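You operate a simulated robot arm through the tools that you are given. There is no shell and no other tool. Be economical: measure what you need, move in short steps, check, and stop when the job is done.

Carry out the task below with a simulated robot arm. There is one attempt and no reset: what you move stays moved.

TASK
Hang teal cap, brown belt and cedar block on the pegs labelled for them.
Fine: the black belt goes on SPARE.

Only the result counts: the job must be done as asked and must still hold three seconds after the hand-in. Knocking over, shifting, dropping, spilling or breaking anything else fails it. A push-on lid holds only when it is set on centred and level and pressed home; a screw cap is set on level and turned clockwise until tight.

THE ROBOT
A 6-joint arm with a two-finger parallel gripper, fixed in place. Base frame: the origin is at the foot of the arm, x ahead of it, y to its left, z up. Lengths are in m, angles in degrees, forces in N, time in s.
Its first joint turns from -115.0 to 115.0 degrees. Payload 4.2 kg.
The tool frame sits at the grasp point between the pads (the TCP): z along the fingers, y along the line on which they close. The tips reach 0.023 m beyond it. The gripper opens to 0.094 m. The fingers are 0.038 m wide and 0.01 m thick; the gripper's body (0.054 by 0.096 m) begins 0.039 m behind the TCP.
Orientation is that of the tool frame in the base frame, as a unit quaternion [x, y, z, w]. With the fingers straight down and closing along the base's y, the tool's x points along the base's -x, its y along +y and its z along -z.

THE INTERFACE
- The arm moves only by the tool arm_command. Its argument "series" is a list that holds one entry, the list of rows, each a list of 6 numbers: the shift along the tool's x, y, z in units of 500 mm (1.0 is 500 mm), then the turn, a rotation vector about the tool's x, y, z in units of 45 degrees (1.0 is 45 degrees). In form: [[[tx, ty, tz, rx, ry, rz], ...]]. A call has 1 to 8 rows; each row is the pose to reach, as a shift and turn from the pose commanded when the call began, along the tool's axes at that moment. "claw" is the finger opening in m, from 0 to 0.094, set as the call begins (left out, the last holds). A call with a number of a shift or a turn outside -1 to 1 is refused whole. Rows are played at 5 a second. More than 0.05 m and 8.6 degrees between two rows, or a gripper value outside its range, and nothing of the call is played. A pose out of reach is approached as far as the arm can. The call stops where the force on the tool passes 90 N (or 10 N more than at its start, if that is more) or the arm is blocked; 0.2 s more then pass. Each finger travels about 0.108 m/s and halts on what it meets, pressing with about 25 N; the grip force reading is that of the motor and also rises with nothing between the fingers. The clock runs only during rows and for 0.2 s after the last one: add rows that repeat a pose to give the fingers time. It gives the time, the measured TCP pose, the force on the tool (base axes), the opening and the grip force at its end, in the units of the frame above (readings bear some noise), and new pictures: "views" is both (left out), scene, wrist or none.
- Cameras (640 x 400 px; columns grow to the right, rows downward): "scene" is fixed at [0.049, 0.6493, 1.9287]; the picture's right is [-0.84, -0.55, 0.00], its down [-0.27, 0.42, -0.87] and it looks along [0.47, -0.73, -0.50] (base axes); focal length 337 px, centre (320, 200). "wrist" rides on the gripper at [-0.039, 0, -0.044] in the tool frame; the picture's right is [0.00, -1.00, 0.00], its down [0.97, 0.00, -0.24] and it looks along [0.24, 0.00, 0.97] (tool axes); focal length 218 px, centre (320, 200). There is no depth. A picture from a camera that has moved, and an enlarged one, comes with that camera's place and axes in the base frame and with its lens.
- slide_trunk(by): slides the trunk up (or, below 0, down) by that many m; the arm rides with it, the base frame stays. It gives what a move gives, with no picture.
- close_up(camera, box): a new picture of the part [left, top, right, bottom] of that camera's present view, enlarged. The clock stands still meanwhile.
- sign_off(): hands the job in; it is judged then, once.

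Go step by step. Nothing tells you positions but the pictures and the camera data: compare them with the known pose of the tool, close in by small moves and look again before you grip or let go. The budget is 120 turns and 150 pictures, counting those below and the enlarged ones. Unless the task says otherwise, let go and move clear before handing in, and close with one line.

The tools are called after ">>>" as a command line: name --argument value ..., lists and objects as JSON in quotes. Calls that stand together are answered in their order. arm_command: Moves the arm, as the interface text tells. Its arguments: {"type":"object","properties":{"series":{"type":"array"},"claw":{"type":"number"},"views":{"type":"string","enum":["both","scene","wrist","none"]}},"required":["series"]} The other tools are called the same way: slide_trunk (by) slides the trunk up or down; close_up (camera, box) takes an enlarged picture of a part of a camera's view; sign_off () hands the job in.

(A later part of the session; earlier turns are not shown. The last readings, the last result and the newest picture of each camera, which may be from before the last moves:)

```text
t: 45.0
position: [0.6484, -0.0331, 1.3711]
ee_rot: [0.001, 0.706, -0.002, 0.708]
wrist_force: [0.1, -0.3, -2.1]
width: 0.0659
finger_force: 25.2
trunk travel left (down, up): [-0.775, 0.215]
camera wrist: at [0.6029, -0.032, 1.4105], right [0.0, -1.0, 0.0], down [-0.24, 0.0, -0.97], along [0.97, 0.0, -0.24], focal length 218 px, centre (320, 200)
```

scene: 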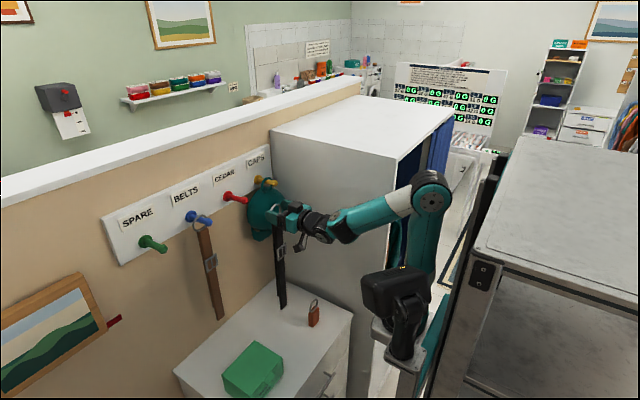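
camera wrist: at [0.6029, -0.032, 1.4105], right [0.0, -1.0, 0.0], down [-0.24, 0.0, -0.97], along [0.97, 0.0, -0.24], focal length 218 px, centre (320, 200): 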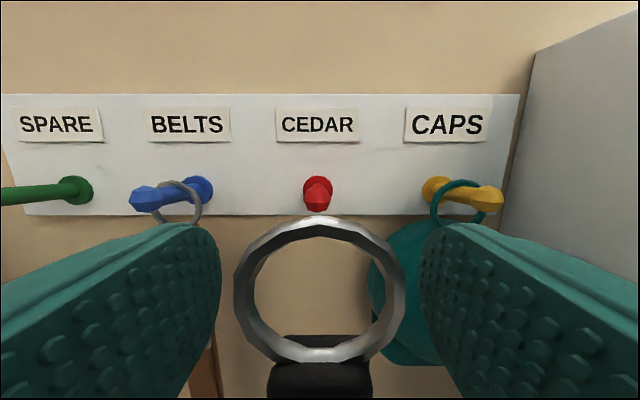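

The black belt is free. I'll carry it over to SPARE.

>>> arm_command --series '[[[0, 0.07, 0, 0, 0, 0], [0, 0.15, 0, 0, 0, 0], [0, 0.23, 0, 0, 0, 0], [0, 0.31, 0, 0, 0, 0], [0, 0.39, 0, 0, 0, 0], [0, 0.47, 0, 0, 0, 0], [0, 0.55, 0, 0, 0, 0], [0, 0.622, 0, 0, 0, 0]]]' --claw 0.03 --views "none"

>>> arm_command --series '[[[0, 0, 0.02, 0, 0, 0], [0, 0, 0.04, 0, 0, 0], [0, 0, 0.04, 0, 0, 0], [0, 0, 0.04, 0, 0, 0]]]' --claw 0.03

```text
t: 46.8
position: [0.648, 0.2796, 1.3697]
ee_rot: [0.001, 0.706, -0.001, 0.708]
wrist_force: [0.2, -0.6, -1.5]
width: 0.0657
finger_force: 24.9
trunk travel left (down, up): [-0.775, 0.215]
```

```text
t: 47.8
position: [0.6682, 0.2818, 1.3708]
ee_rot: [0.001, 0.707, -0.001, 0.707]
wrist_force: [-0.9, 0.1, -1.3]
width: 0.0657
finger_force: 24.7
trunk travel left (down, up): [-0.775, 0.215]
camera wrist: at [0.6232, 0.2801, 1.41], right [0.0, -1.0, 0.0], down [-0.24, 0.0, -0.97], along [0.97, 0.0, -0.24], focal length 218 px, centre (320, 200)
```

scene: 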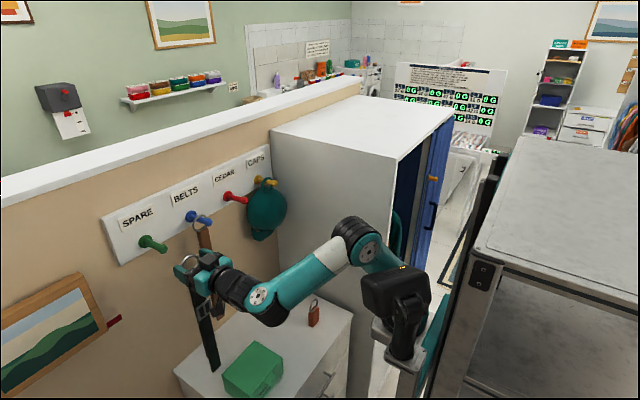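
wrist: 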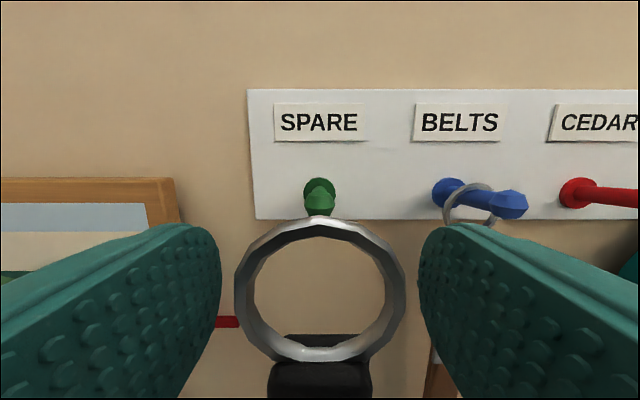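

Aligned with SPARE, so I'll push on.

>>> arm_command --series '[[[-0.006, 0, 0.05, 0, 0, 0], [-0.006, 0, 0.1, 0, 0, 0], [-0.006, 0, 0.15, 0, 0, 0], [-0.006, 0, 0.2, 0, 0, 0], [-0.006, 0, 0.25, 0, 0, 0], [-0.006, 0, 0.298, 0, 0, 0], [-0.006, 0, 0.298, 0, 0, 0]]]' --claw 0.03 --views "wrist"

```text
t: 49.4
position: [0.8167, 0.281, 1.3752]
ee_rot: [0.001, 0.706, -0.002, 0.708]
wrist_force: [0.3, 0.2, -1.0]
width: 0.0659
finger_force: 25.2
trunk travel left (down, up): [-0.775, 0.215]
camera wrist: at [0.7719, 0.2797, 1.4143], right [0.0, -1.0, 0.0], down [-0.24, 0.0, -0.97], along [0.97, 0.0, -0.24], focal length 218 px, centre (320, 200)
```

wrist: 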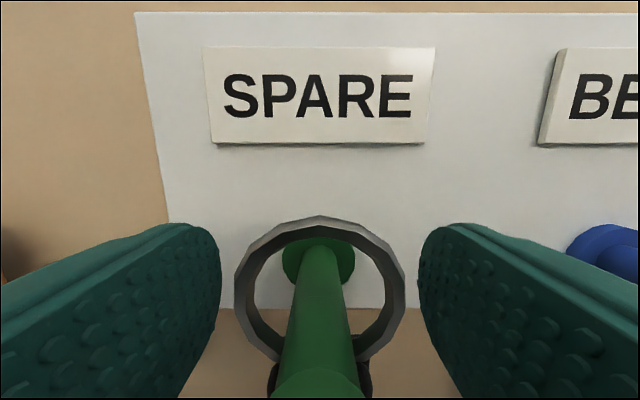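

The peg is through. I'll lower and release.

>>> arm_command --series '[[[0.01, 0, 0, 0, 0, 0], [0.02, 0, 0, 0, 0, 0], [0.03, 0, 0, 0, 0, 0], [0.04, 0, 0, 0, 0, 0], [0.04, 0, 0, 0, 0, 0]]]' --claw 0.03 --views "none"

>>> arm_command --series '[[[0, 0, 0, 0, 0, 0], [0, 0, 0, 0, 0, 0], [0, 0, 0, 0, 0, 0]]]' --claw 0.09 --views "wrist"

>>> arm_command --series '[[[0, 0, -0.05, 0, 0, 0], [0, 0, -0.1, 0, 0, 0], [0, 0, -0.18, 0, 0, 0], [0, 0, -0.26, 0, 0, 0], [0, 0, -0.34, 0, 0, 0], [0, 0, -0.42, 0, 0, 0]]]'

```text
t: 50.5
position: [0.8164, 0.2804, 1.3559]
ee_rot: [0.001, 0.706, 0.0, 0.709]
wrist_force: [3.9, 1.6, 5.9]
width: 0.0656
finger_force: 24.9
trunk travel left (down, up): [-0.775, 0.215]
```

```text
t: 51.4
position: [0.8174, 0.2806, 1.3545]
ee_rot: [0.001, 0.707, -0.001, 0.707]
wrist_force: [-0.5, -0.1, 0.6]
width: 0.0901
finger_force: 0.1
trunk travel left (down, up): [-0.775, 0.215]
camera wrist: at [0.7722, 0.2799, 1.394], right [0.0, -1.0, 0.0], down [-0.24, 0.0, -0.97], along [0.97, 0.0, -0.24], focal length 218 px, centre (320, 200)
```

wrist: 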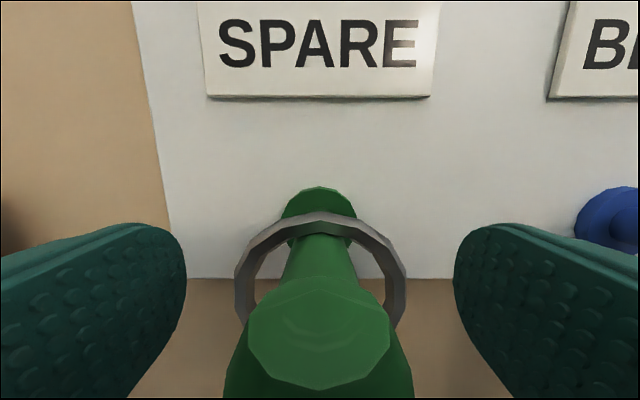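

```text
t: 52.8
position: [0.6071, 0.2779, 1.3505]
ee_rot: [0.001, 0.706, -0.001, 0.708]
wrist_force: [0.2, 0.2, 0.7]
width: 0.0902
finger_force: 0.0
trunk travel left (down, up): [-0.775, 0.215]
camera wrist: at [0.5625, 0.2791, 1.3899], right [0.0, -1.0, 0.0], down [-0.24, 0.0, -0.97], along [0.97, 0.0, -0.24], focal length 218 px, centre (320, 200)
```

scene: 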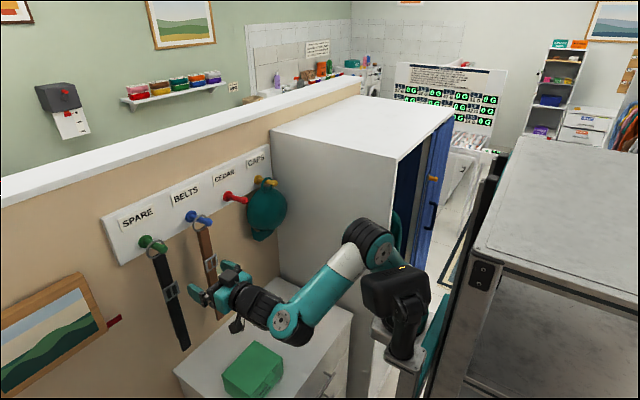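
wrist: 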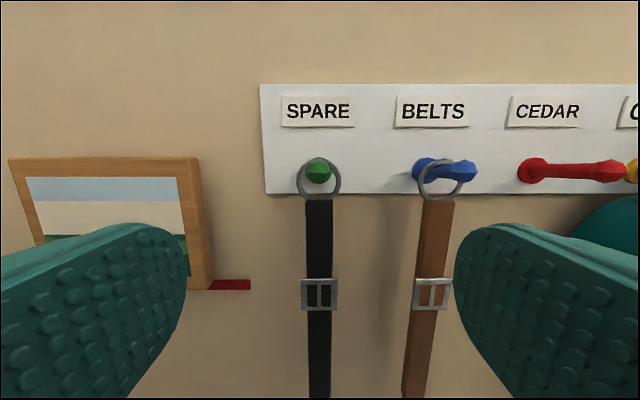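

All three hanging items are in place, and only the cedar block (around x≈0.6, y≈-0.14) is left. I'll back off, move over to its side, then lower the trunk.

>>> arm_command --series '[[[0, -0.06, -0.04, 0, 0, 0], [0, -0.12, -0.08, 0, 0, 0], [0, -0.18, -0.12, 0, 0, 0], [0, -0.24, -0.16, 0, 0, 0], [0, -0.3, -0.2, 0, 0, 0], [0, -0.39, -0.2, 0, 0, 0], [0, -0.48, -0.2, 0, 0, 0], [0, -0.55, -0.2, 0, 0, 0]]]' --views "none"

>>> arm_command --series '[[[0, -0.07, 0, 0, 0, 0], [0, -0.14, 0, 0, 0, 0], [0, -0.21, 0, 0, 0, 0], [0, -0.28, 0, 0, 0, 0], [0, -0.28, 0, 0, 0, 0]]]' --views "scene"

```text
t: 54.5
position: [0.5281, 0.0248, 1.3887]
ee_rot: [0.0, 0.707, 0.0, 0.707]
wrist_force: [0.8, 0.8, -0.1]
width: 0.09
finger_force: 0.0
out of reach, approached as far as the arm can: row 5, 6, 7, 8
trunk travel left (down, up): [-0.775, 0.215]
```

```text
t: 55.8
position: [0.5992, -0.0861, 1.3607]
ee_rot: [0.001, 0.706, -0.002, 0.708]
wrist_force: [0.8, 0.5, -0.6]
width: 0.0898
finger_force: 0.1
out of reach, approached as far as the arm can: row 1, 2, 3, 4, 5
trunk travel left (down, up): [-0.775, 0.215]
```

scene: 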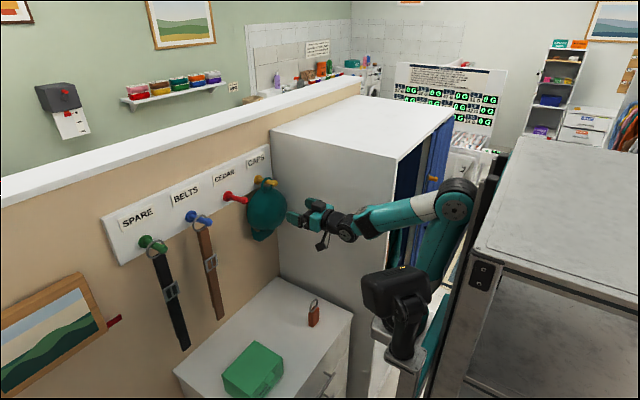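

Horizontal reach near the base is limited by how far the arm folds. Raising the tool relative to the shoulder frees it, so I'll go up, back and across in line with the block before lowering the trunk.

>>> arm_command --series '[[[-0.08, 0, 0, 0, 0, 0], [-0.16, 0, 0, 0, 0, 0], [-0.24, 0, 0, 0, 0, 0], [-0.32, -0.03, -0.03, 0, 0, 0], [-0.36, -0.06, -0.08, 0, 0, 0], [-0.36, -0.09, -0.14, 0, 0, 0], [-0.36, -0.114, -0.2, 0, 0, 0], [-0.36, -0.114, -0.2, 0, 0, 0]]]' --views "none"

```text
t: 57.5
position: [0.521, -0.2603, 1.5522]
ee_rot: [-0.001, 0.706, 0.002, 0.708]
wrist_force: [-1.6, -0.7, -0.5]
width: 0.0899
finger_force: 0.0
out of reach, approached as far as the arm can: row 1, 2, 3, 4, 5, 6, 7, 8
trunk travel left (down, up): [-0.775, 0.215]
```

It ended at y=-0.26, further right than I intended. I'll look before moving again.

>>> arm_command --series '[[[0, 0, 0, 0, 0, 0]]]'

```text
t: 58.0
position: [0.5199, -0.2601, 1.5524]
ee_rot: [0.0, 0.707, 0.0, 0.708]
wrist_force: [-0.1, -0.3, 0.4]
width: 0.0899
finger_force: 0.0
trunk travel left (down, up): [-0.775, 0.215]
camera wrist: at [0.475, -0.2595, 1.592], right [0.0, -1.0, 0.0], down [-0.24, 0.0, -0.97], along [0.97, 0.0, -0.24], focal length 218 px, centre (320, 200)
```

scene: 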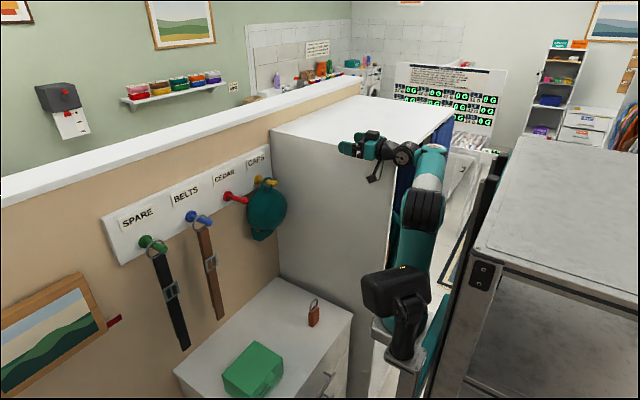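
wrist: 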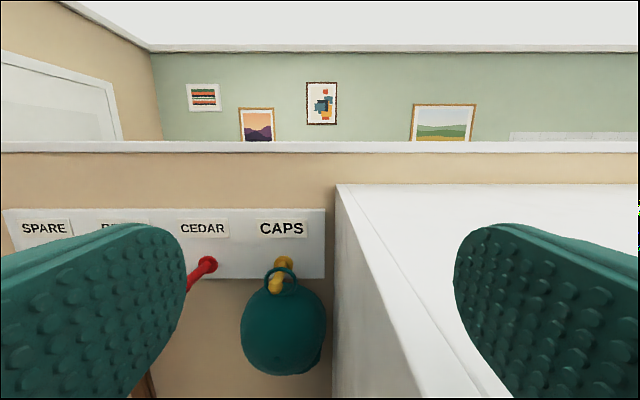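

The gripper is just above the wardrobe's edge with no contact. I'll move left, away from it, and pitch the tool 45° down, since that pose suits both picking up the block and hanging it.

>>> arm_command --series '[[[0, 0.08, 0, 0, 0, 0], [0, 0.16, 0.03, 0, 0, 0], [0, 0.24, 0.06, 0, 0.166, 0], [0, 0.24, 0.08, 0, 0.333, 0], [0, 0.24, 0.1, 0, 0.5, 0], [0, 0.24, 0.1, 0, 0.666, 0], [0, 0.24, 0.1, 0, 0.833, 0], [0, 0.24, 0.1, 0, 1, 0]]]'

```text
t: 59.8
position: [0.5744, -0.1385, 1.5499]
ee_rot: [0.001, 0.924, -0.001, 0.382]
wrist_force: [-0.4, 0.5, -0.4]
width: 0.09
finger_force: 0.0
out of reach, approached as far as the arm can: row 1, 2, 3, 4, 5, 6
trunk travel left (down, up): [-0.775, 0.215]
camera wrist: at [0.5703, -0.1383, 1.609], right [0.0, -1.0, 0.0], down [-0.86, 0.0, -0.52], along [0.52, 0.0, -0.86], focal length 218 px, centre (320, 200)
```

scene: 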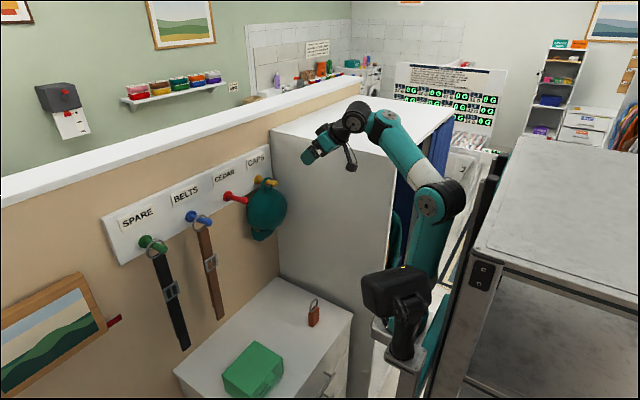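
wrist: 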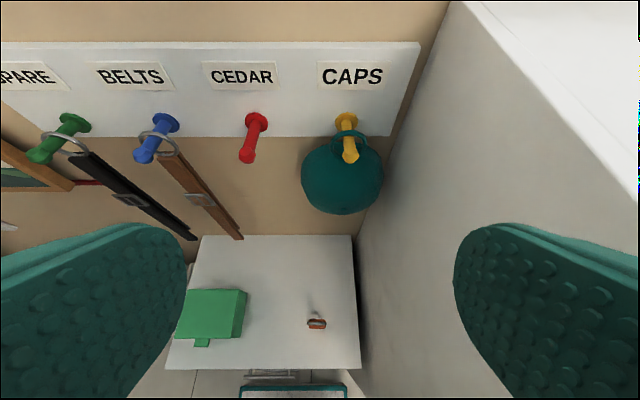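

The block shows at about (0.597, -0.125). I'll lower the trunk so the tool comes down above it.

>>> slide_trunk --by -0.53

>>> arm_command --series '[[[0, 0, 0, 0, 0, 0]]]'

```text
refused: -0.53 is not a number from -0.4 to 0.4
```

```text
t: 60.1
position: [0.5755, -0.1386, 1.5496]
ee_rot: [0.002, 0.924, -0.001, 0.382]
wrist_force: [0.0, -0.8, 0.1]
width: 0.0901
finger_force: 0.1
trunk travel left (down, up): [-0.775, 0.215]
camera wrist: at [0.5706, -0.1384, 1.6089], right [0.0, -1.0, 0.0], down [-0.86, 0.0, -0.52], along [0.52, 0.0, -0.86], focal length 218 px, centre (320, 200)
```

scene: 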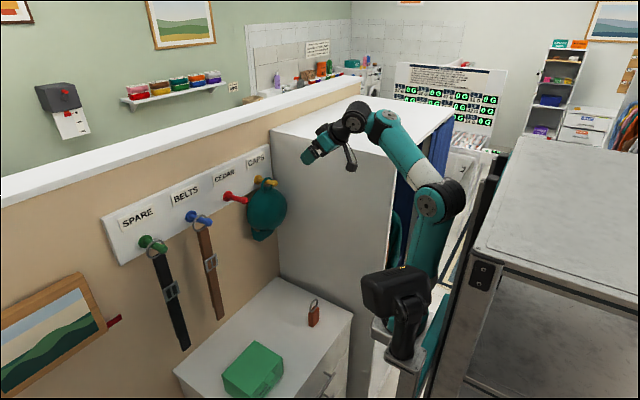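
wrist: 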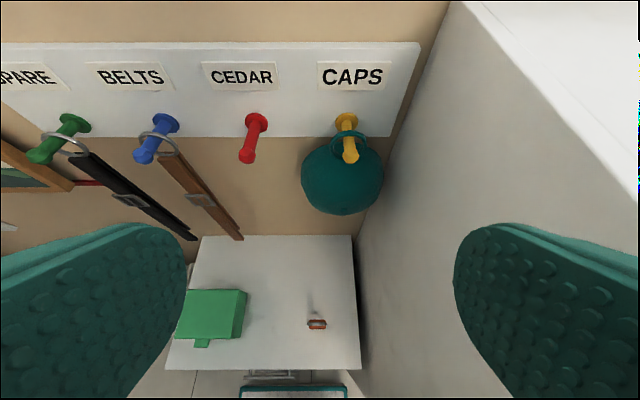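

>>> slide_trunk --by -0.35

>>> slide_trunk --by -0.15

>>> arm_command --series '[[[0, 0, 0, 0, 0, 0]]]'

```text
t: 63.6
position: [0.5749, -0.1388, 1.1992]
ee_rot: [0.001, 0.924, -0.001, 0.383]
wrist_force: [0.0, -0.8, 1.0]
width: 0.0898
finger_force: 0.1
trunk travel left (down, up): [-0.425, 0.565]
```

```text
t: 65.3
position: [0.5746, -0.1375, 1.0496]
ee_rot: [0.001, 0.924, 0.0, 0.383]
wrist_force: [0.1, -0.8, 0.0]
width: 0.0902
finger_force: 0.0
trunk travel left (down, up): [-0.275, 0.715]
```

```text
t: 65.7
position: [0.5747, -0.1375, 1.0502]
ee_rot: [0.001, 0.924, -0.001, 0.383]
wrist_force: [-0.1, 0.0, -0.7]
width: 0.0901
finger_force: 0.1
trunk travel left (down, up): [-0.275, 0.715]
camera wrist: at [0.5705, -0.1383, 1.1091], right [0.0, -1.0, 0.0], down [-0.86, 0.0, -0.52], along [0.52, 0.0, -0.86], focal length 218 px, centre (320, 200)
```

scene: 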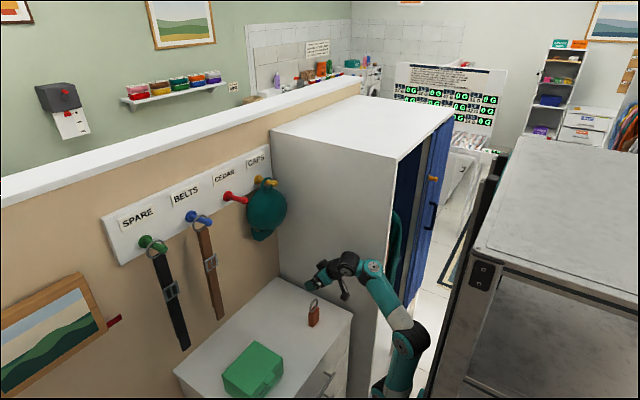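
wrist: 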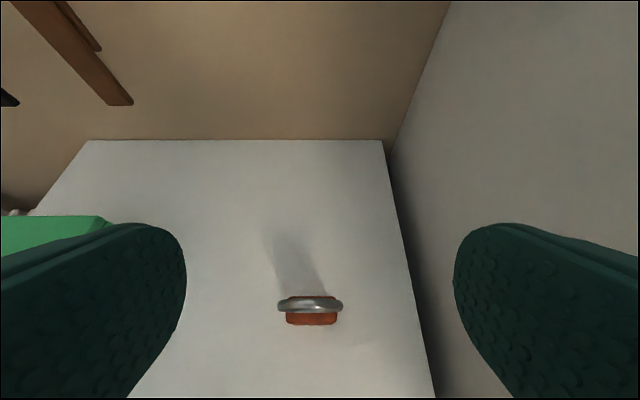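

The ring faces the gripper squarely at about (0.592, -0.129). I'll descend 70 mm and refine.

>>> arm_command --series '[[[0.04, 0.01, 0.04, 0, 0, 0], [0.08, 0.018, 0.08, 0, 0, 0], [0.099, 0.018, 0.099, 0, 0, 0], [0.099, 0.018, 0.099, 0, 0, 0]]]'

>>> close_up --camera "scene" --box '[280, 240, 360, 340]'

```text
t: 66.7
position: [0.5804, -0.1305, 0.9805]
ee_rot: [0.001, 0.924, -0.001, 0.383]
wrist_force: [0.4, 0.2, 0.4]
width: 0.0899
finger_force: 0.0
out of reach, approached as far as the arm can: row 3, 4
trunk travel left (down, up): [-0.275, 0.715]
camera wrist: at [0.5763, -0.1313, 1.0408], right [0.0, -1.0, 0.0], down [-0.86, 0.0, -0.52], along [0.52, 0.0, -0.86], focal length 218 px, centre (320, 200)
```

scene: 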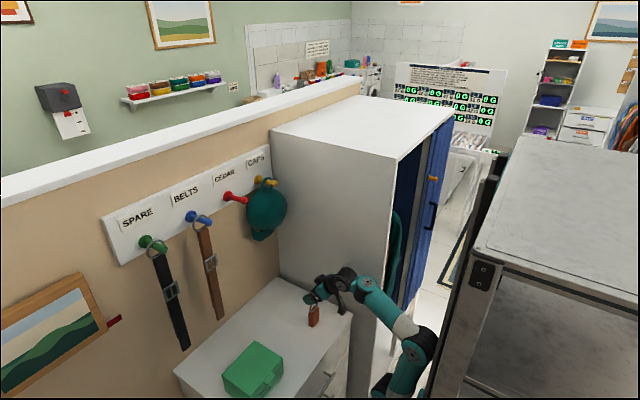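
wrist: 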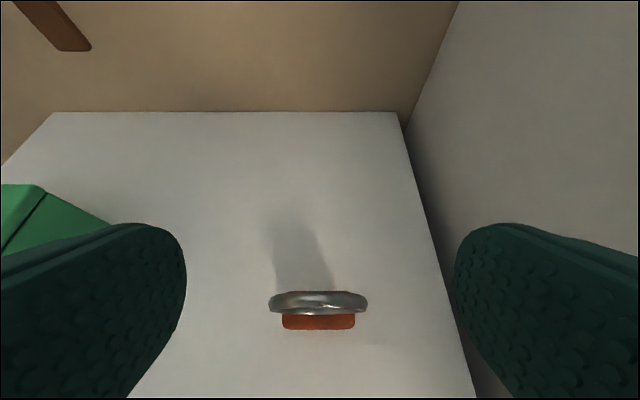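

```text
4.00 times, centred on (320, 290) of scene
camera zoom: at [0.049, 0.6493, 1.9287], right [-0.84, -0.55, 0.0], down [-0.27, 0.42, -0.87], along [0.47, -0.73, -0.5], focal length 1346 px, centre (320, -160)
```

zoom: 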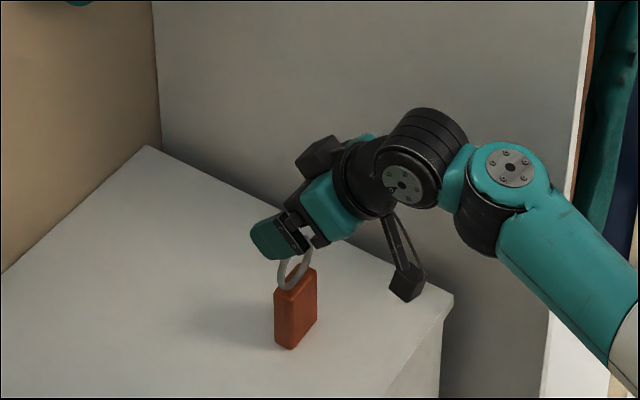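

The ring centre is near (0.590, -0.130, 0.905). I'll lower the trunk 68 mm so the fingers straddle it.

>>> slide_trunk --by -0.068

>>> arm_command --series '[[[0, 0, 0, 0, 0, 0]]]' --views "wrist"

>>> close_up --camera "scene" --box '[280, 260, 360, 340]'

```text
t: 67.8
position: [0.5798, -0.1314, 0.9133]
ee_rot: [0.001, 0.924, 0.0, 0.382]
wrist_force: [-0.3, -0.2, 0.6]
width: 0.09
finger_force: 0.1
trunk travel left (down, up): [-0.207, 0.783]
```

```text
t: 68.2
position: [0.581, -0.13, 0.9125]
ee_rot: [0.001, 0.924, 0.001, 0.382]
wrist_force: [0.2, 0.2, 1.1]
width: 0.09
finger_force: 0.0
trunk travel left (down, up): [-0.207, 0.783]
camera wrist: at [0.5762, -0.1312, 0.973], right [0.0, -1.0, 0.0], down [-0.86, 0.0, -0.52], along [0.52, 0.0, -0.86], focal length 218 px, centre (320, 200)
```

wrist: 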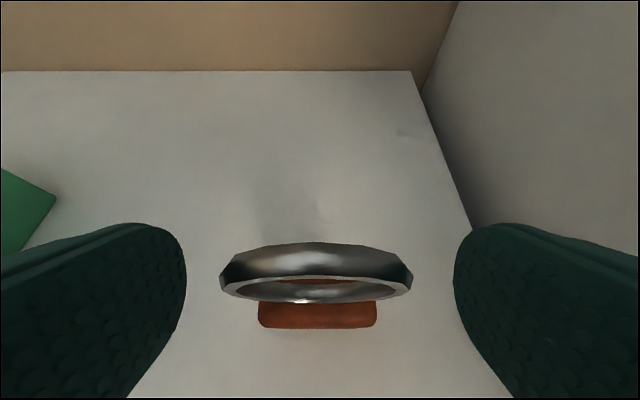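

```text
5.00 times, centred on (320, 300) of scene
camera zoom: at [0.049, 0.6493, 1.9287], right [-0.84, -0.55, 0.0], down [-0.27, 0.42, -0.87], along [0.47, -0.73, -0.5], focal length 1683 px, centre (320, -300)
```

zoom: 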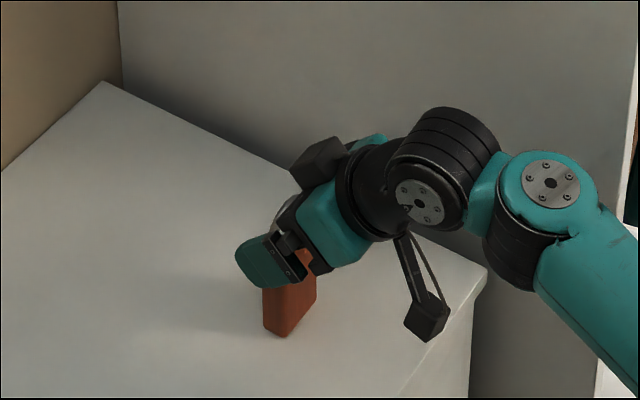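

Well placed. I'll raise 7 mm so the ring sits nearer the fingertips and centred across the pads, then close.

>>> arm_command --series '[[[-0.01, 0.002, -0.01, 0, 0, 0], [-0.01, 0.002, -0.01, 0, 0, 0]]]' --views "none"

>>> arm_command --series '[[[0, 0, 0, 0, 0, 0], [0, 0, 0, 0, 0, 0], [0, 0, 0, 0, 0, 0], [0, 0, 0, 0, 0, 0]]]' --claw 0.02 --views "wrist"

```text
t: 68.8
position: [0.5805, -0.1304, 0.9218]
ee_rot: [0.001, 0.924, 0.001, 0.382]
wrist_force: [0.3, 0.7, 0.9]
width: 0.0902
finger_force: 0.1
trunk travel left (down, up): [-0.207, 0.783]
```

```text
t: 69.8
position: [0.58, -0.1308, 0.9212]
ee_rot: [0.0, 0.924, -0.001, 0.383]
wrist_force: [-0.4, -0.8, 5.8]
width: 0.0593
finger_force: 24.8
trunk travel left (down, up): [-0.207, 0.783]
camera wrist: at [0.5757, -0.1305, 0.9811], right [0.0, -1.0, 0.0], down [-0.86, 0.0, -0.52], along [0.52, 0.0, -0.86], focal length 218 px, centre (320, 200)
```

wrist: 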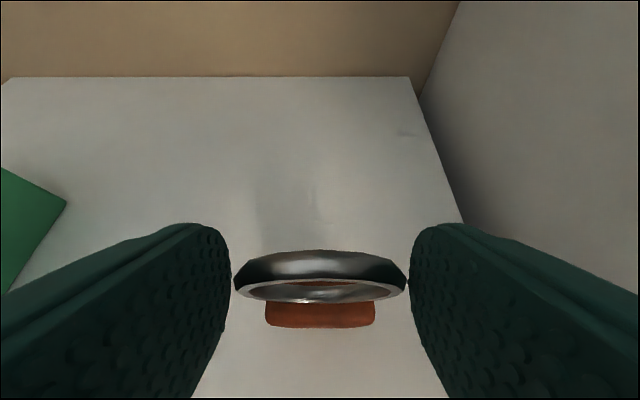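

The ring is gripped, with width 0.059. I'll lift with the trunk and check.

>>> slide_trunk --by 0.05

>>> arm_command --series '[[[0, 0, 0, 0, 0, 0]]]' --claw 0.02

```text
t: 70.7
position: [0.5799, -0.1295, 0.9711]
ee_rot: [0.001, 0.924, 0.0, 0.381]
wrist_force: [0.0, 1.3, 0.1]
width: 0.0199
finger_force: 0.1
trunk travel left (down, up): [-0.257, 0.733]
```

```text
t: 71.1
position: [0.5797, -0.1305, 0.9711]
ee_rot: [0.001, 0.924, 0.001, 0.382]
wrist_force: [0.2, 0.3, -0.3]
width: 0.0199
finger_force: 0.2
trunk travel left (down, up): [-0.257, 0.733]
camera wrist: at [0.576, -0.1305, 1.0305], right [0.0, -1.0, 0.0], down [-0.86, 0.0, -0.52], along [0.52, 0.0, -0.86], focal length 218 px, centre (320, 200)
```

scene: 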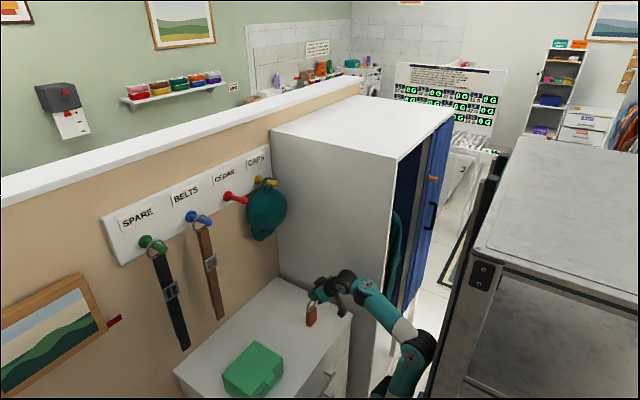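
wrist: 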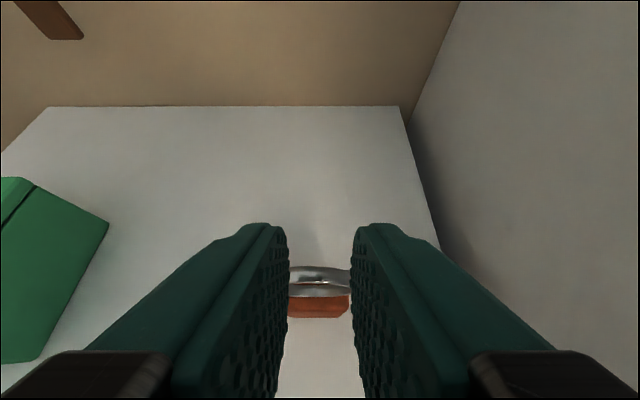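

The ring slipped from the very fingertips, but the block still stands in place. Its ring is a little lower than I judged, about z≈0.902, so I'll open, go 10 mm lower than last time and regrip.

>>> arm_command --series '[[[0, 0, 0, 0, 0, 0], [0, 0, 0, 0, 0, 0], [0, 0, 0, 0, 0, 0]]]' --claw 0.09 --views "none"

>>> slide_trunk --by -0.063

>>> arm_command --series '[[[0, 0, 0, 0, 0, 0]]]' --views "wrist"

```text
t: 71.9
position: [0.5799, -0.131, 0.9709]
ee_rot: [0.001, 0.924, 0.0, 0.382]
wrist_force: [0.5, 0.0, -0.4]
width: 0.0902
finger_force: 0.0
trunk travel left (down, up): [-0.257, 0.733]
```

```text
t: 72.9
position: [0.5816, -0.13, 0.9084]
ee_rot: [0.001, 0.924, 0.0, 0.382]
wrist_force: [0.3, 0.1, -0.6]
width: 0.0901
finger_force: 0.0
trunk travel left (down, up): [-0.194, 0.796]
```

```text
t: 73.3
position: [0.5792, -0.1298, 0.9076]
ee_rot: [0.002, 0.924, 0.0, 0.382]
wrist_force: [0.2, -0.3, 0.2]
width: 0.0901
finger_force: 0.0
trunk travel left (down, up): [-0.194, 0.796]
camera wrist: at [0.5759, -0.1305, 0.9676], right [0.0, -1.0, 0.0], down [-0.86, 0.0, -0.52], along [0.52, 0.0, -0.86], focal length 218 px, centre (320, 200)
```

wrist: 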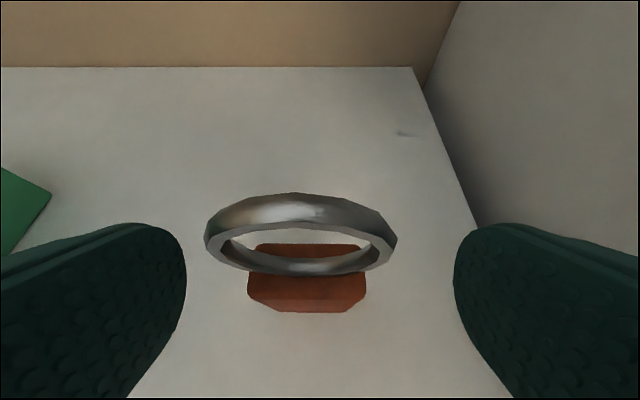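

The block looks different now. I'll check it from the scene camera.

>>> close_up --camera "scene" --box '[285, 270, 345, 340]'

```text
5.71 times, centred on (315, 305) of scene
camera zoom: at [0.049, 0.6493, 1.9287], right [-0.84, -0.55, 0.0], down [-0.27, 0.42, -0.87], along [0.47, -0.73, -0.5], focal length 1923 px, centre (349, -400)
```

zoom: 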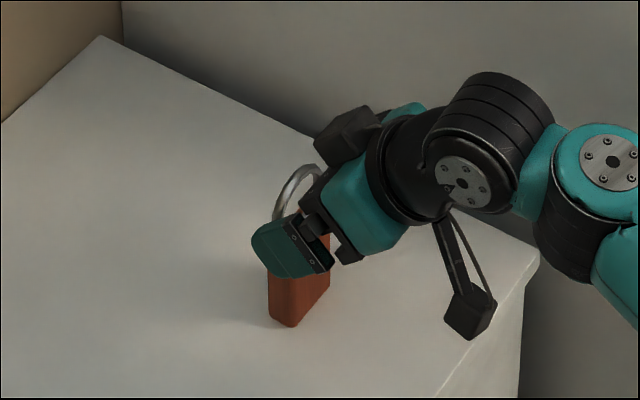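

The block still stands and has shifted about 1 cm; its ring is now near (0.602, -0.125, 0.904). I'll recentre and look again.

>>> arm_command --series '[[[-0.012, 0.005, 0.007, 0, 0, 0], [-0.025, 0.011, 0.014, 0, 0, 0], [-0.025, 0.011, 0.014, 0, 0, 0]]]' --views "wrist"

```text
t: 74.1
position: [0.5934, -0.1247, 0.9114]
ee_rot: [0.0, 0.924, 0.0, 0.382]
wrist_force: [-0.1, 0.6, 0.4]
width: 0.0901
finger_force: 0.1
trunk travel left (down, up): [-0.194, 0.796]
camera wrist: at [0.5894, -0.1252, 0.9712], right [0.0, -1.0, 0.0], down [-0.86, 0.0, -0.52], along [0.52, 0.0, -0.86], focal length 218 px, centre (320, 200)
```

wrist: 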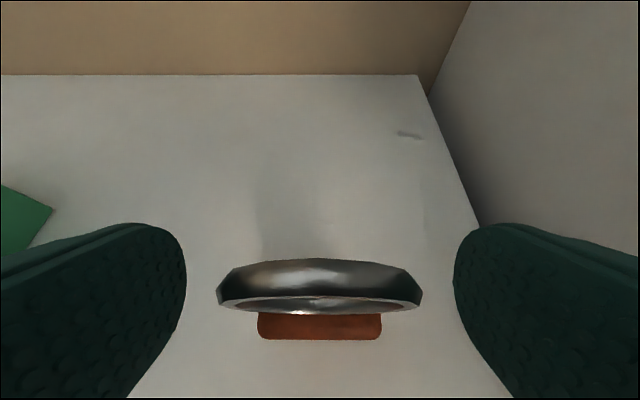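

Ring is centred between the pads about 10 mm past the TCP, better than last time. Closing now.

>>> arm_command --series '[[[0, 0, 0.004, 0, 0, 0], [0, 0, 0.004, 0, 0, 0], [0, 0, 0.004, 0, 0, 0], [0, 0, 0.004, 0, 0, 0], [0, 0, 0.004, 0, 0, 0]]]' --claw 0.02 --views "wrist"

>>> arm_command --series '[[[-0.01, 0, -0.01, 0, 0, 0], [-0.02, 0, -0.02, 0, 0, 0], [-0.03, 0, -0.03, 0, 0, 0], [-0.03, 0, -0.03, 0, 0, 0]]]' --claw 0.02

```text
t: 75.3
position: [0.5947, -0.125, 0.9121]
ee_rot: [0.001, 0.924, -0.001, 0.383]
wrist_force: [0.0, -0.2, 9.8]
width: 0.0652
finger_force: 25.1
trunk travel left (down, up): [-0.194, 0.796]
camera wrist: at [0.5908, -0.1251, 0.9708], right [0.0, -1.0, 0.0], down [-0.86, 0.0, -0.52], along [0.52, 0.0, -0.86], focal length 218 px, centre (320, 200)
```

wrist: 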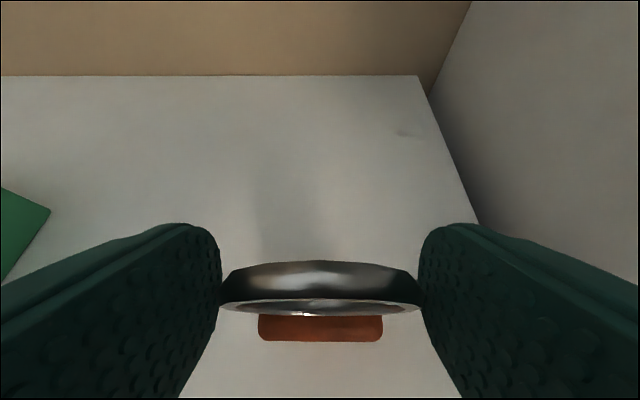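

```text
t: 76.3
position: [0.5952, -0.1248, 0.932]
ee_rot: [0.001, 0.924, 0.0, 0.382]
wrist_force: [-0.4, 0.0, -0.5]
width: 0.0655
finger_force: 25.0
trunk travel left (down, up): [-0.194, 0.796]
camera wrist: at [0.5908, -0.1249, 0.9906], right [0.0, -1.0, 0.0], down [-0.86, 0.0, -0.52], along [0.52, 0.0, -0.86], focal length 218 px, centre (320, 200)
```

scene: 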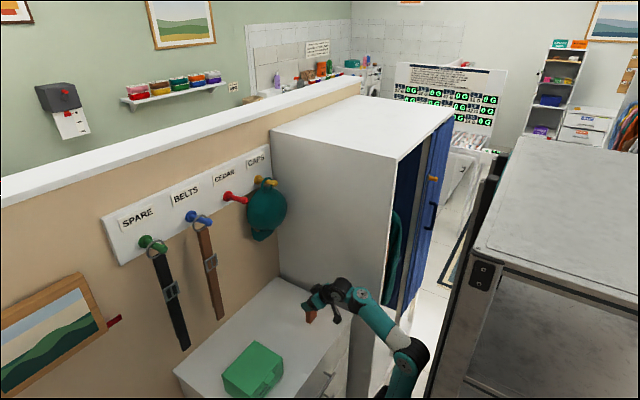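
wrist: 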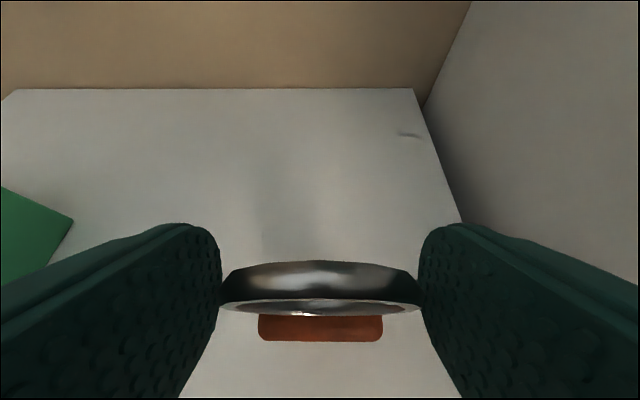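

The block is now lifted with a firm grip. I'll raise the trunk to bring it up toward peg height.

>>> slide_trunk --by 0.4

>>> slide_trunk --by 0.2

>>> arm_command --series '[[[0, 0, 0, 0, 0, 0]]]' --claw 0.02

```text
t: 80.2
position: [0.5947, -0.1247, 1.3315]
ee_rot: [0.0, 0.924, 0.0, 0.381]
wrist_force: [0.1, 0.1, -0.7]
width: 0.0658
finger_force: 24.9
trunk travel left (down, up): [-0.594, 0.396]
```

```text
t: 82.3
position: [0.5952, -0.1242, 1.5314]
ee_rot: [0.0, 0.924, 0.0, 0.381]
wrist_force: [-1.0, 0.6, -0.6]
width: 0.0655
finger_force: 25.1
trunk travel left (down, up): [-0.794, 0.196]
```

```text
t: 82.7
position: [0.5943, -0.1246, 1.5316]
ee_rot: [0.0, 0.924, 0.001, 0.382]
wrist_force: [0.1, 1.0, -0.7]
width: 0.0655
finger_force: 24.7
trunk travel left (down, up): [-0.794, 0.196]
camera wrist: at [0.5908, -0.1249, 1.5906], right [0.0, -1.0, 0.0], down [-0.86, 0.0, -0.52], along [0.52, 0.0, -0.86], focal length 218 px, centre (320, 200)
```

scene: 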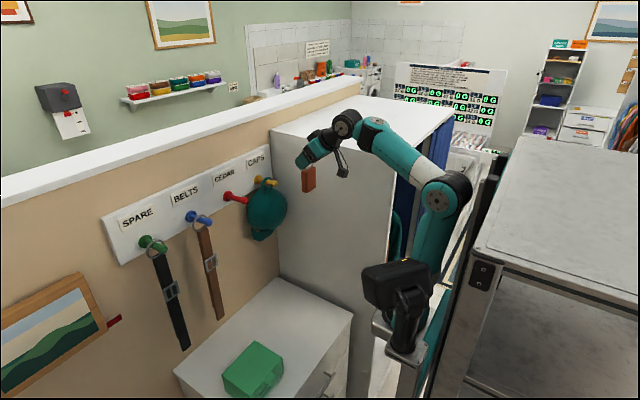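
wrist: 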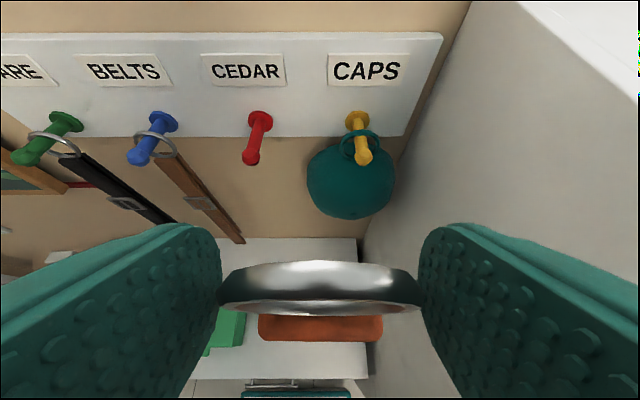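

The block hangs straight. I'll move it in front of the CEDAR peg at the peg-centre height.

>>> arm_command --series '[[[0, 0.06, 0, 0, 0, 0], [0, 0.12, 0, 0, 0, 0], [0, 0.188, 0, 0, 0, 0], [0.015, 0.188, 0.09, 0, 0, 0], [0.03, 0.188, 0.18, 0, 0, 0], [0.045, 0.188, 0.27, 0, 0, 0], [0.061, 0.188, 0.358, 0, 0, 0], [0.061, 0.188, 0.358, 0, 0, 0]]]' --claw 0.02

>>> close_up --camera "scene" --box '[190, 160, 310, 235]'

```text
t: 84.5
position: [0.6997, -0.032, 1.3807]
ee_rot: [0.002, 0.924, 0.0, 0.382]
wrist_force: [0.8, -0.2, 0.2]
width: 0.0656
finger_force: 24.8
trunk travel left (down, up): [-0.794, 0.196]
camera wrist: at [0.6952, -0.0314, 1.4406], right [0.0, -1.0, 0.0], down [-0.86, 0.0, -0.52], along [0.52, 0.0, -0.86], focal length 218 px, centre (320, 200)
```

scene: 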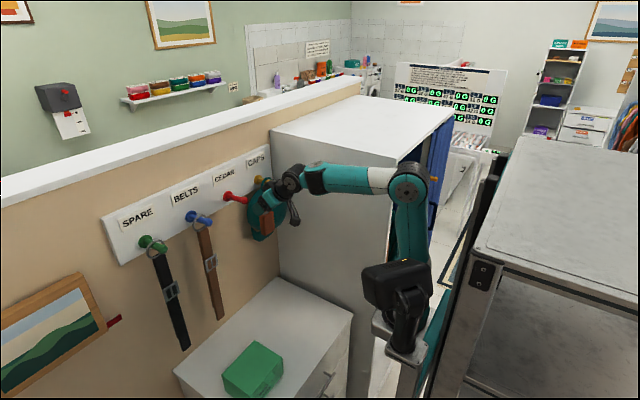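
wrist: 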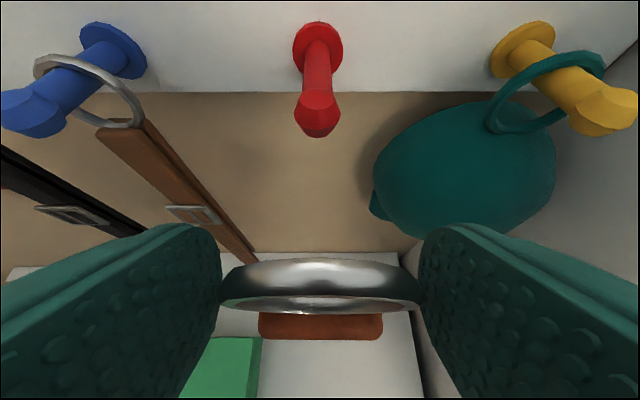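

```text
5.33 times, centred on (250, 198) of scene
camera zoom: at [0.049, 0.6493, 1.9287], right [-0.84, -0.55, 0.0], down [-0.27, 0.42, -0.87], along [0.47, -0.73, -0.5], focal length 1795 px, centre (693, 213)
```

zoom: 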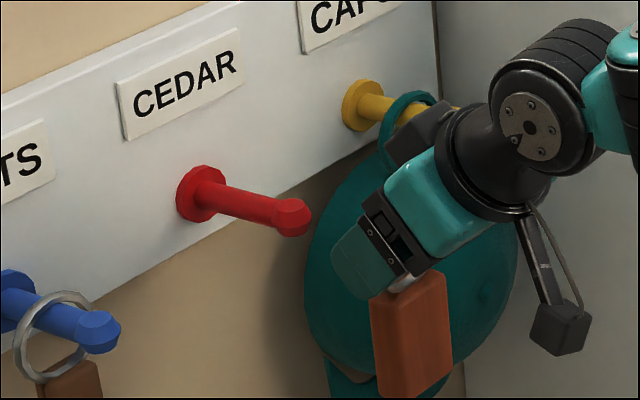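

The ring height matches the peg tip within a few mm. I'll advance 60 mm and check.

>>> arm_command --series '[[[-0.024, 0.002, 0.014, 0, 0, 0], [-0.046, 0.002, 0.038, 0, 0, 0], [-0.067, 0.002, 0.059, 0, 0, 0], [-0.089, 0.002, 0.081, 0, 0, 0], [-0.089, 0.002, 0.081, 0, 0, 0]]]' --claw 0.02 --views "wrist"

>>> close_up --camera "scene" --box '[190, 160, 310, 235]'

```text
t: 85.7
position: [0.7608, -0.0306, 1.3847]
ee_rot: [0.001, 0.924, 0.0, 0.383]
wrist_force: [-0.2, -0.5, -0.8]
width: 0.0655
finger_force: 24.7
trunk travel left (down, up): [-0.794, 0.196]
camera wrist: at [0.7564, -0.0307, 1.4449], right [0.0, -1.0, 0.0], down [-0.86, 0.0, -0.52], along [0.52, 0.0, -0.86], focal length 218 px, centre (320, 200)
```

wrist: 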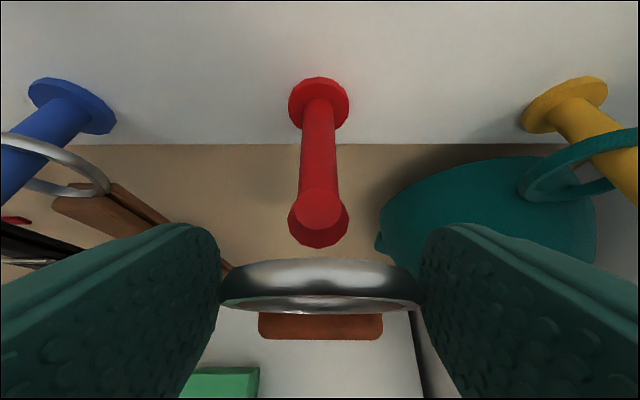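

```text
5.33 times, centred on (250, 198) of scene
camera zoom: at [0.049, 0.6493, 1.9287], right [-0.84, -0.55, 0.0], down [-0.27, 0.42, -0.87], along [0.47, -0.73, -0.5], focal length 1795 px, centre (693, 213)
```

zoom: 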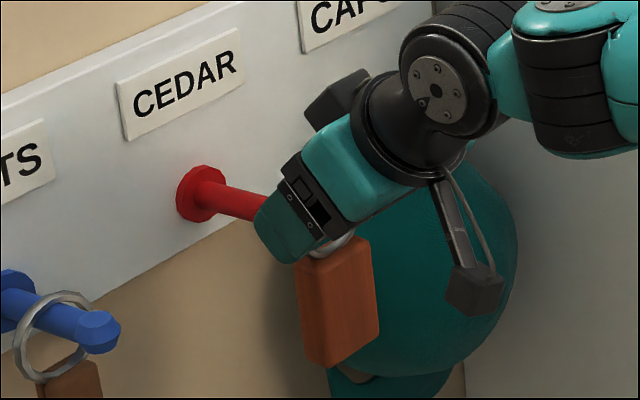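

The tip is just ahead of the ring. I'll drop about 4 mm and advance 20 mm, watching for contact.

>>> arm_command --series '[[[0.003, 0, 0.008, 0, 0, 0], [-0.01, 0, 0.021, 0, 0, 0], [-0.0226, 0, 0.034, 0, 0, 0], [-0.0226, 0, 0.034, 0, 0, 0]]]' --claw 0.02 --views "wrist"

>>> close_up --camera "scene" --box '[200, 170, 280, 220]'

```text
t: 86.7
position: [0.7796, -0.0299, 1.3818]
ee_rot: [0.001, 0.924, 0.0, 0.382]
wrist_force: [0.4, 0.5, -0.7]
width: 0.0654
finger_force: 25.3
trunk travel left (down, up): [-0.794, 0.196]
camera wrist: at [0.7757, -0.0303, 1.4406], right [0.0, -1.0, 0.0], down [-0.86, 0.0, -0.52], along [0.52, 0.0, -0.86], focal length 218 px, centre (320, 200)
```

wrist: 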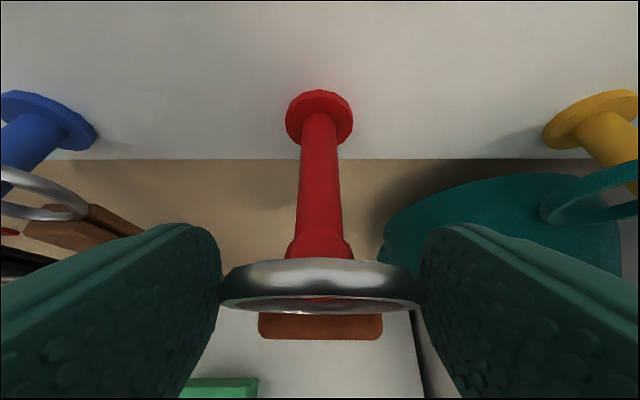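

```text
8.00 times, centred on (240, 195) of scene
camera zoom: at [0.049, 0.6493, 1.9287], right [-0.84, -0.55, 0.0], down [-0.27, 0.42, -0.87], along [0.47, -0.73, -0.5], focal length 2693 px, centre (960, 240)
```

zoom: 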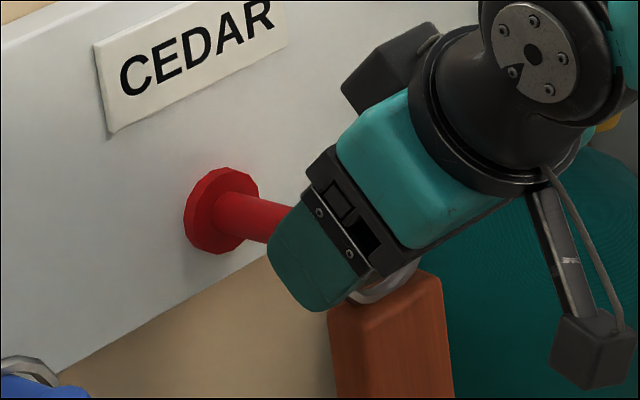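

The tip is entering the ring, with red visible through the hole and no contact force. I'll advance 28 mm more.

>>> arm_command --series '[[[-0.013, 0, 0.013, 0, 0, 0], [-0.026, 0, 0.026, 0, 0, 0], [-0.0396, 0, 0.0396, 0, 0, 0], [-0.0396, 0, 0.0396, 0, 0, 0]]]' --claw 0.02 --views "wrist"

```text
t: 87.7
position: [0.8086, -0.0307, 1.3805]
ee_rot: [0.002, 0.924, -0.001, 0.382]
wrist_force: [-0.1, 0.5, -0.7]
width: 0.0653
finger_force: 24.9
trunk travel left (down, up): [-0.794, 0.196]
camera wrist: at [0.804, -0.031, 1.4412], right [0.0, -1.0, 0.0], down [-0.86, 0.0, -0.52], along [0.52, 0.0, -0.86], focal length 218 px, centre (320, 200)
```

wrist: 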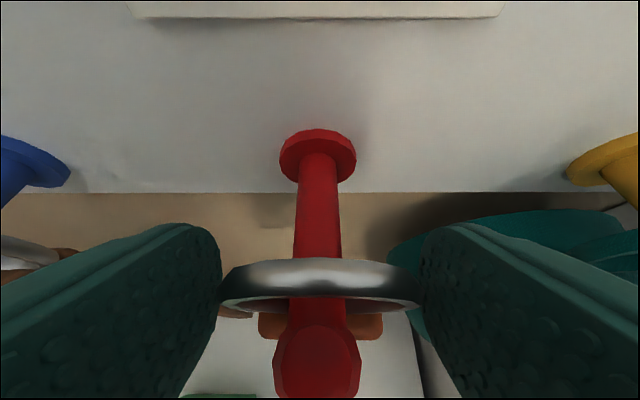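

The ring is past the knob. I'll go 5 mm further, then lower until it rests on the shaft.

>>> arm_command --series '[[[-0.007, 0, 0.007, 0, 0, 0], [0, 0, 0.014, 0, 0, 0], [0.006, 0, 0.02, 0, 0, 0], [0.012, 0, 0.026, 0, 0, 0], [0.016, 0, 0.03, 0, 0, 0], [0.016, 0, 0.03, 0, 0, 0]]]' --claw 0.02 --views "wrist"

>>> close_up --camera "scene" --box '[200, 170, 280, 220]'

```text
t: 89.1
position: [0.8126, -0.0305, 1.3651]
ee_rot: [0.0, 0.924, 0.001, 0.383]
wrist_force: [-0.7, -0.4, -0.1]
width: 0.0654
finger_force: 24.6
trunk travel left (down, up): [-0.794, 0.196]
camera wrist: at [0.8089, -0.03, 1.4246], right [0.0, -1.0, 0.0], down [-0.86, 0.0, -0.52], along [0.52, 0.0, -0.86], focal length 218 px, centre (320, 200)
```

wrist: 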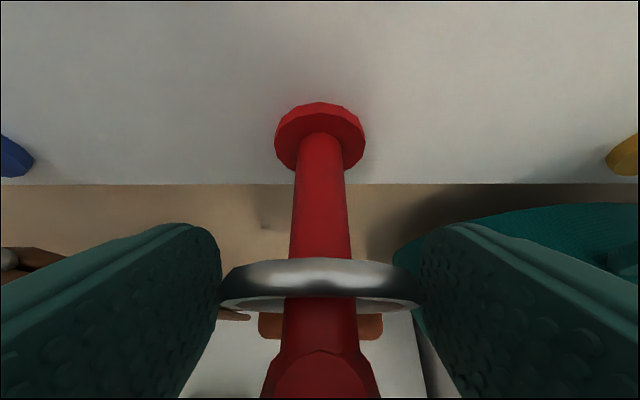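

```text
8.00 times, centred on (240, 195) of scene
camera zoom: at [0.049, 0.6493, 1.9287], right [-0.84, -0.55, 0.0], down [-0.27, 0.42, -0.87], along [0.47, -0.73, -0.5], focal length 2693 px, centre (960, 240)
```

zoom: 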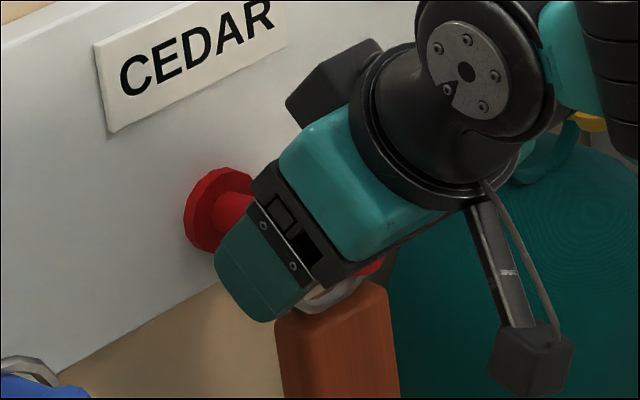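

The ring is nearly resting. I'll lower 5 mm more to find contact.

>>> arm_command --series '[[[0.003, 0, 0.003, 0, 0, 0], [0.007, 0, 0.007, 0, 0, 0], [0.007, 0, 0.007, 0, 0, 0]]]' --claw 0.02 --views "none"

```text
t: 89.9
position: [0.8139, -0.03, 1.3597]
ee_rot: [0.0, 0.924, 0.001, 0.382]
wrist_force: [0.2, 0.2, 0.3]
width: 0.0655
finger_force: 25.1
trunk travel left (down, up): [-0.794, 0.196]
```

>>> arm_command --series '[[[0.003, 0, 0.003, 0, 0, 0], [0.006, 0, 0.006, 0, 0, 0], [0.006, 0, 0.006, 0, 0, 0]]]' --claw 0.02 --views "wrist"

```text
t: 90.7
position: [0.8136, -0.0291, 1.3591]
ee_rot: [0.001, 0.923, 0.0, 0.386]
wrist_force: [4.7, -0.3, 13.2]
width: 0.0657
finger_force: 24.9
trunk travel left (down, up): [-0.794, 0.196]
camera wrist: at [0.8088, -0.0301, 1.4181], right [0.0, -1.0, 0.0], down [-0.85, 0.0, -0.52], along [0.52, 0.0, -0.85], focal length 218 px, centre (320, 200)
```

wrist: 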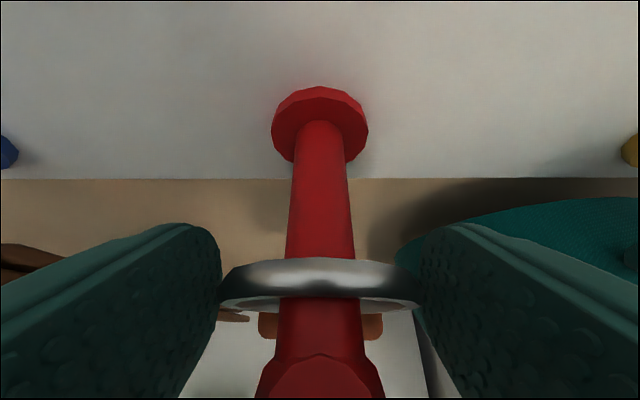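

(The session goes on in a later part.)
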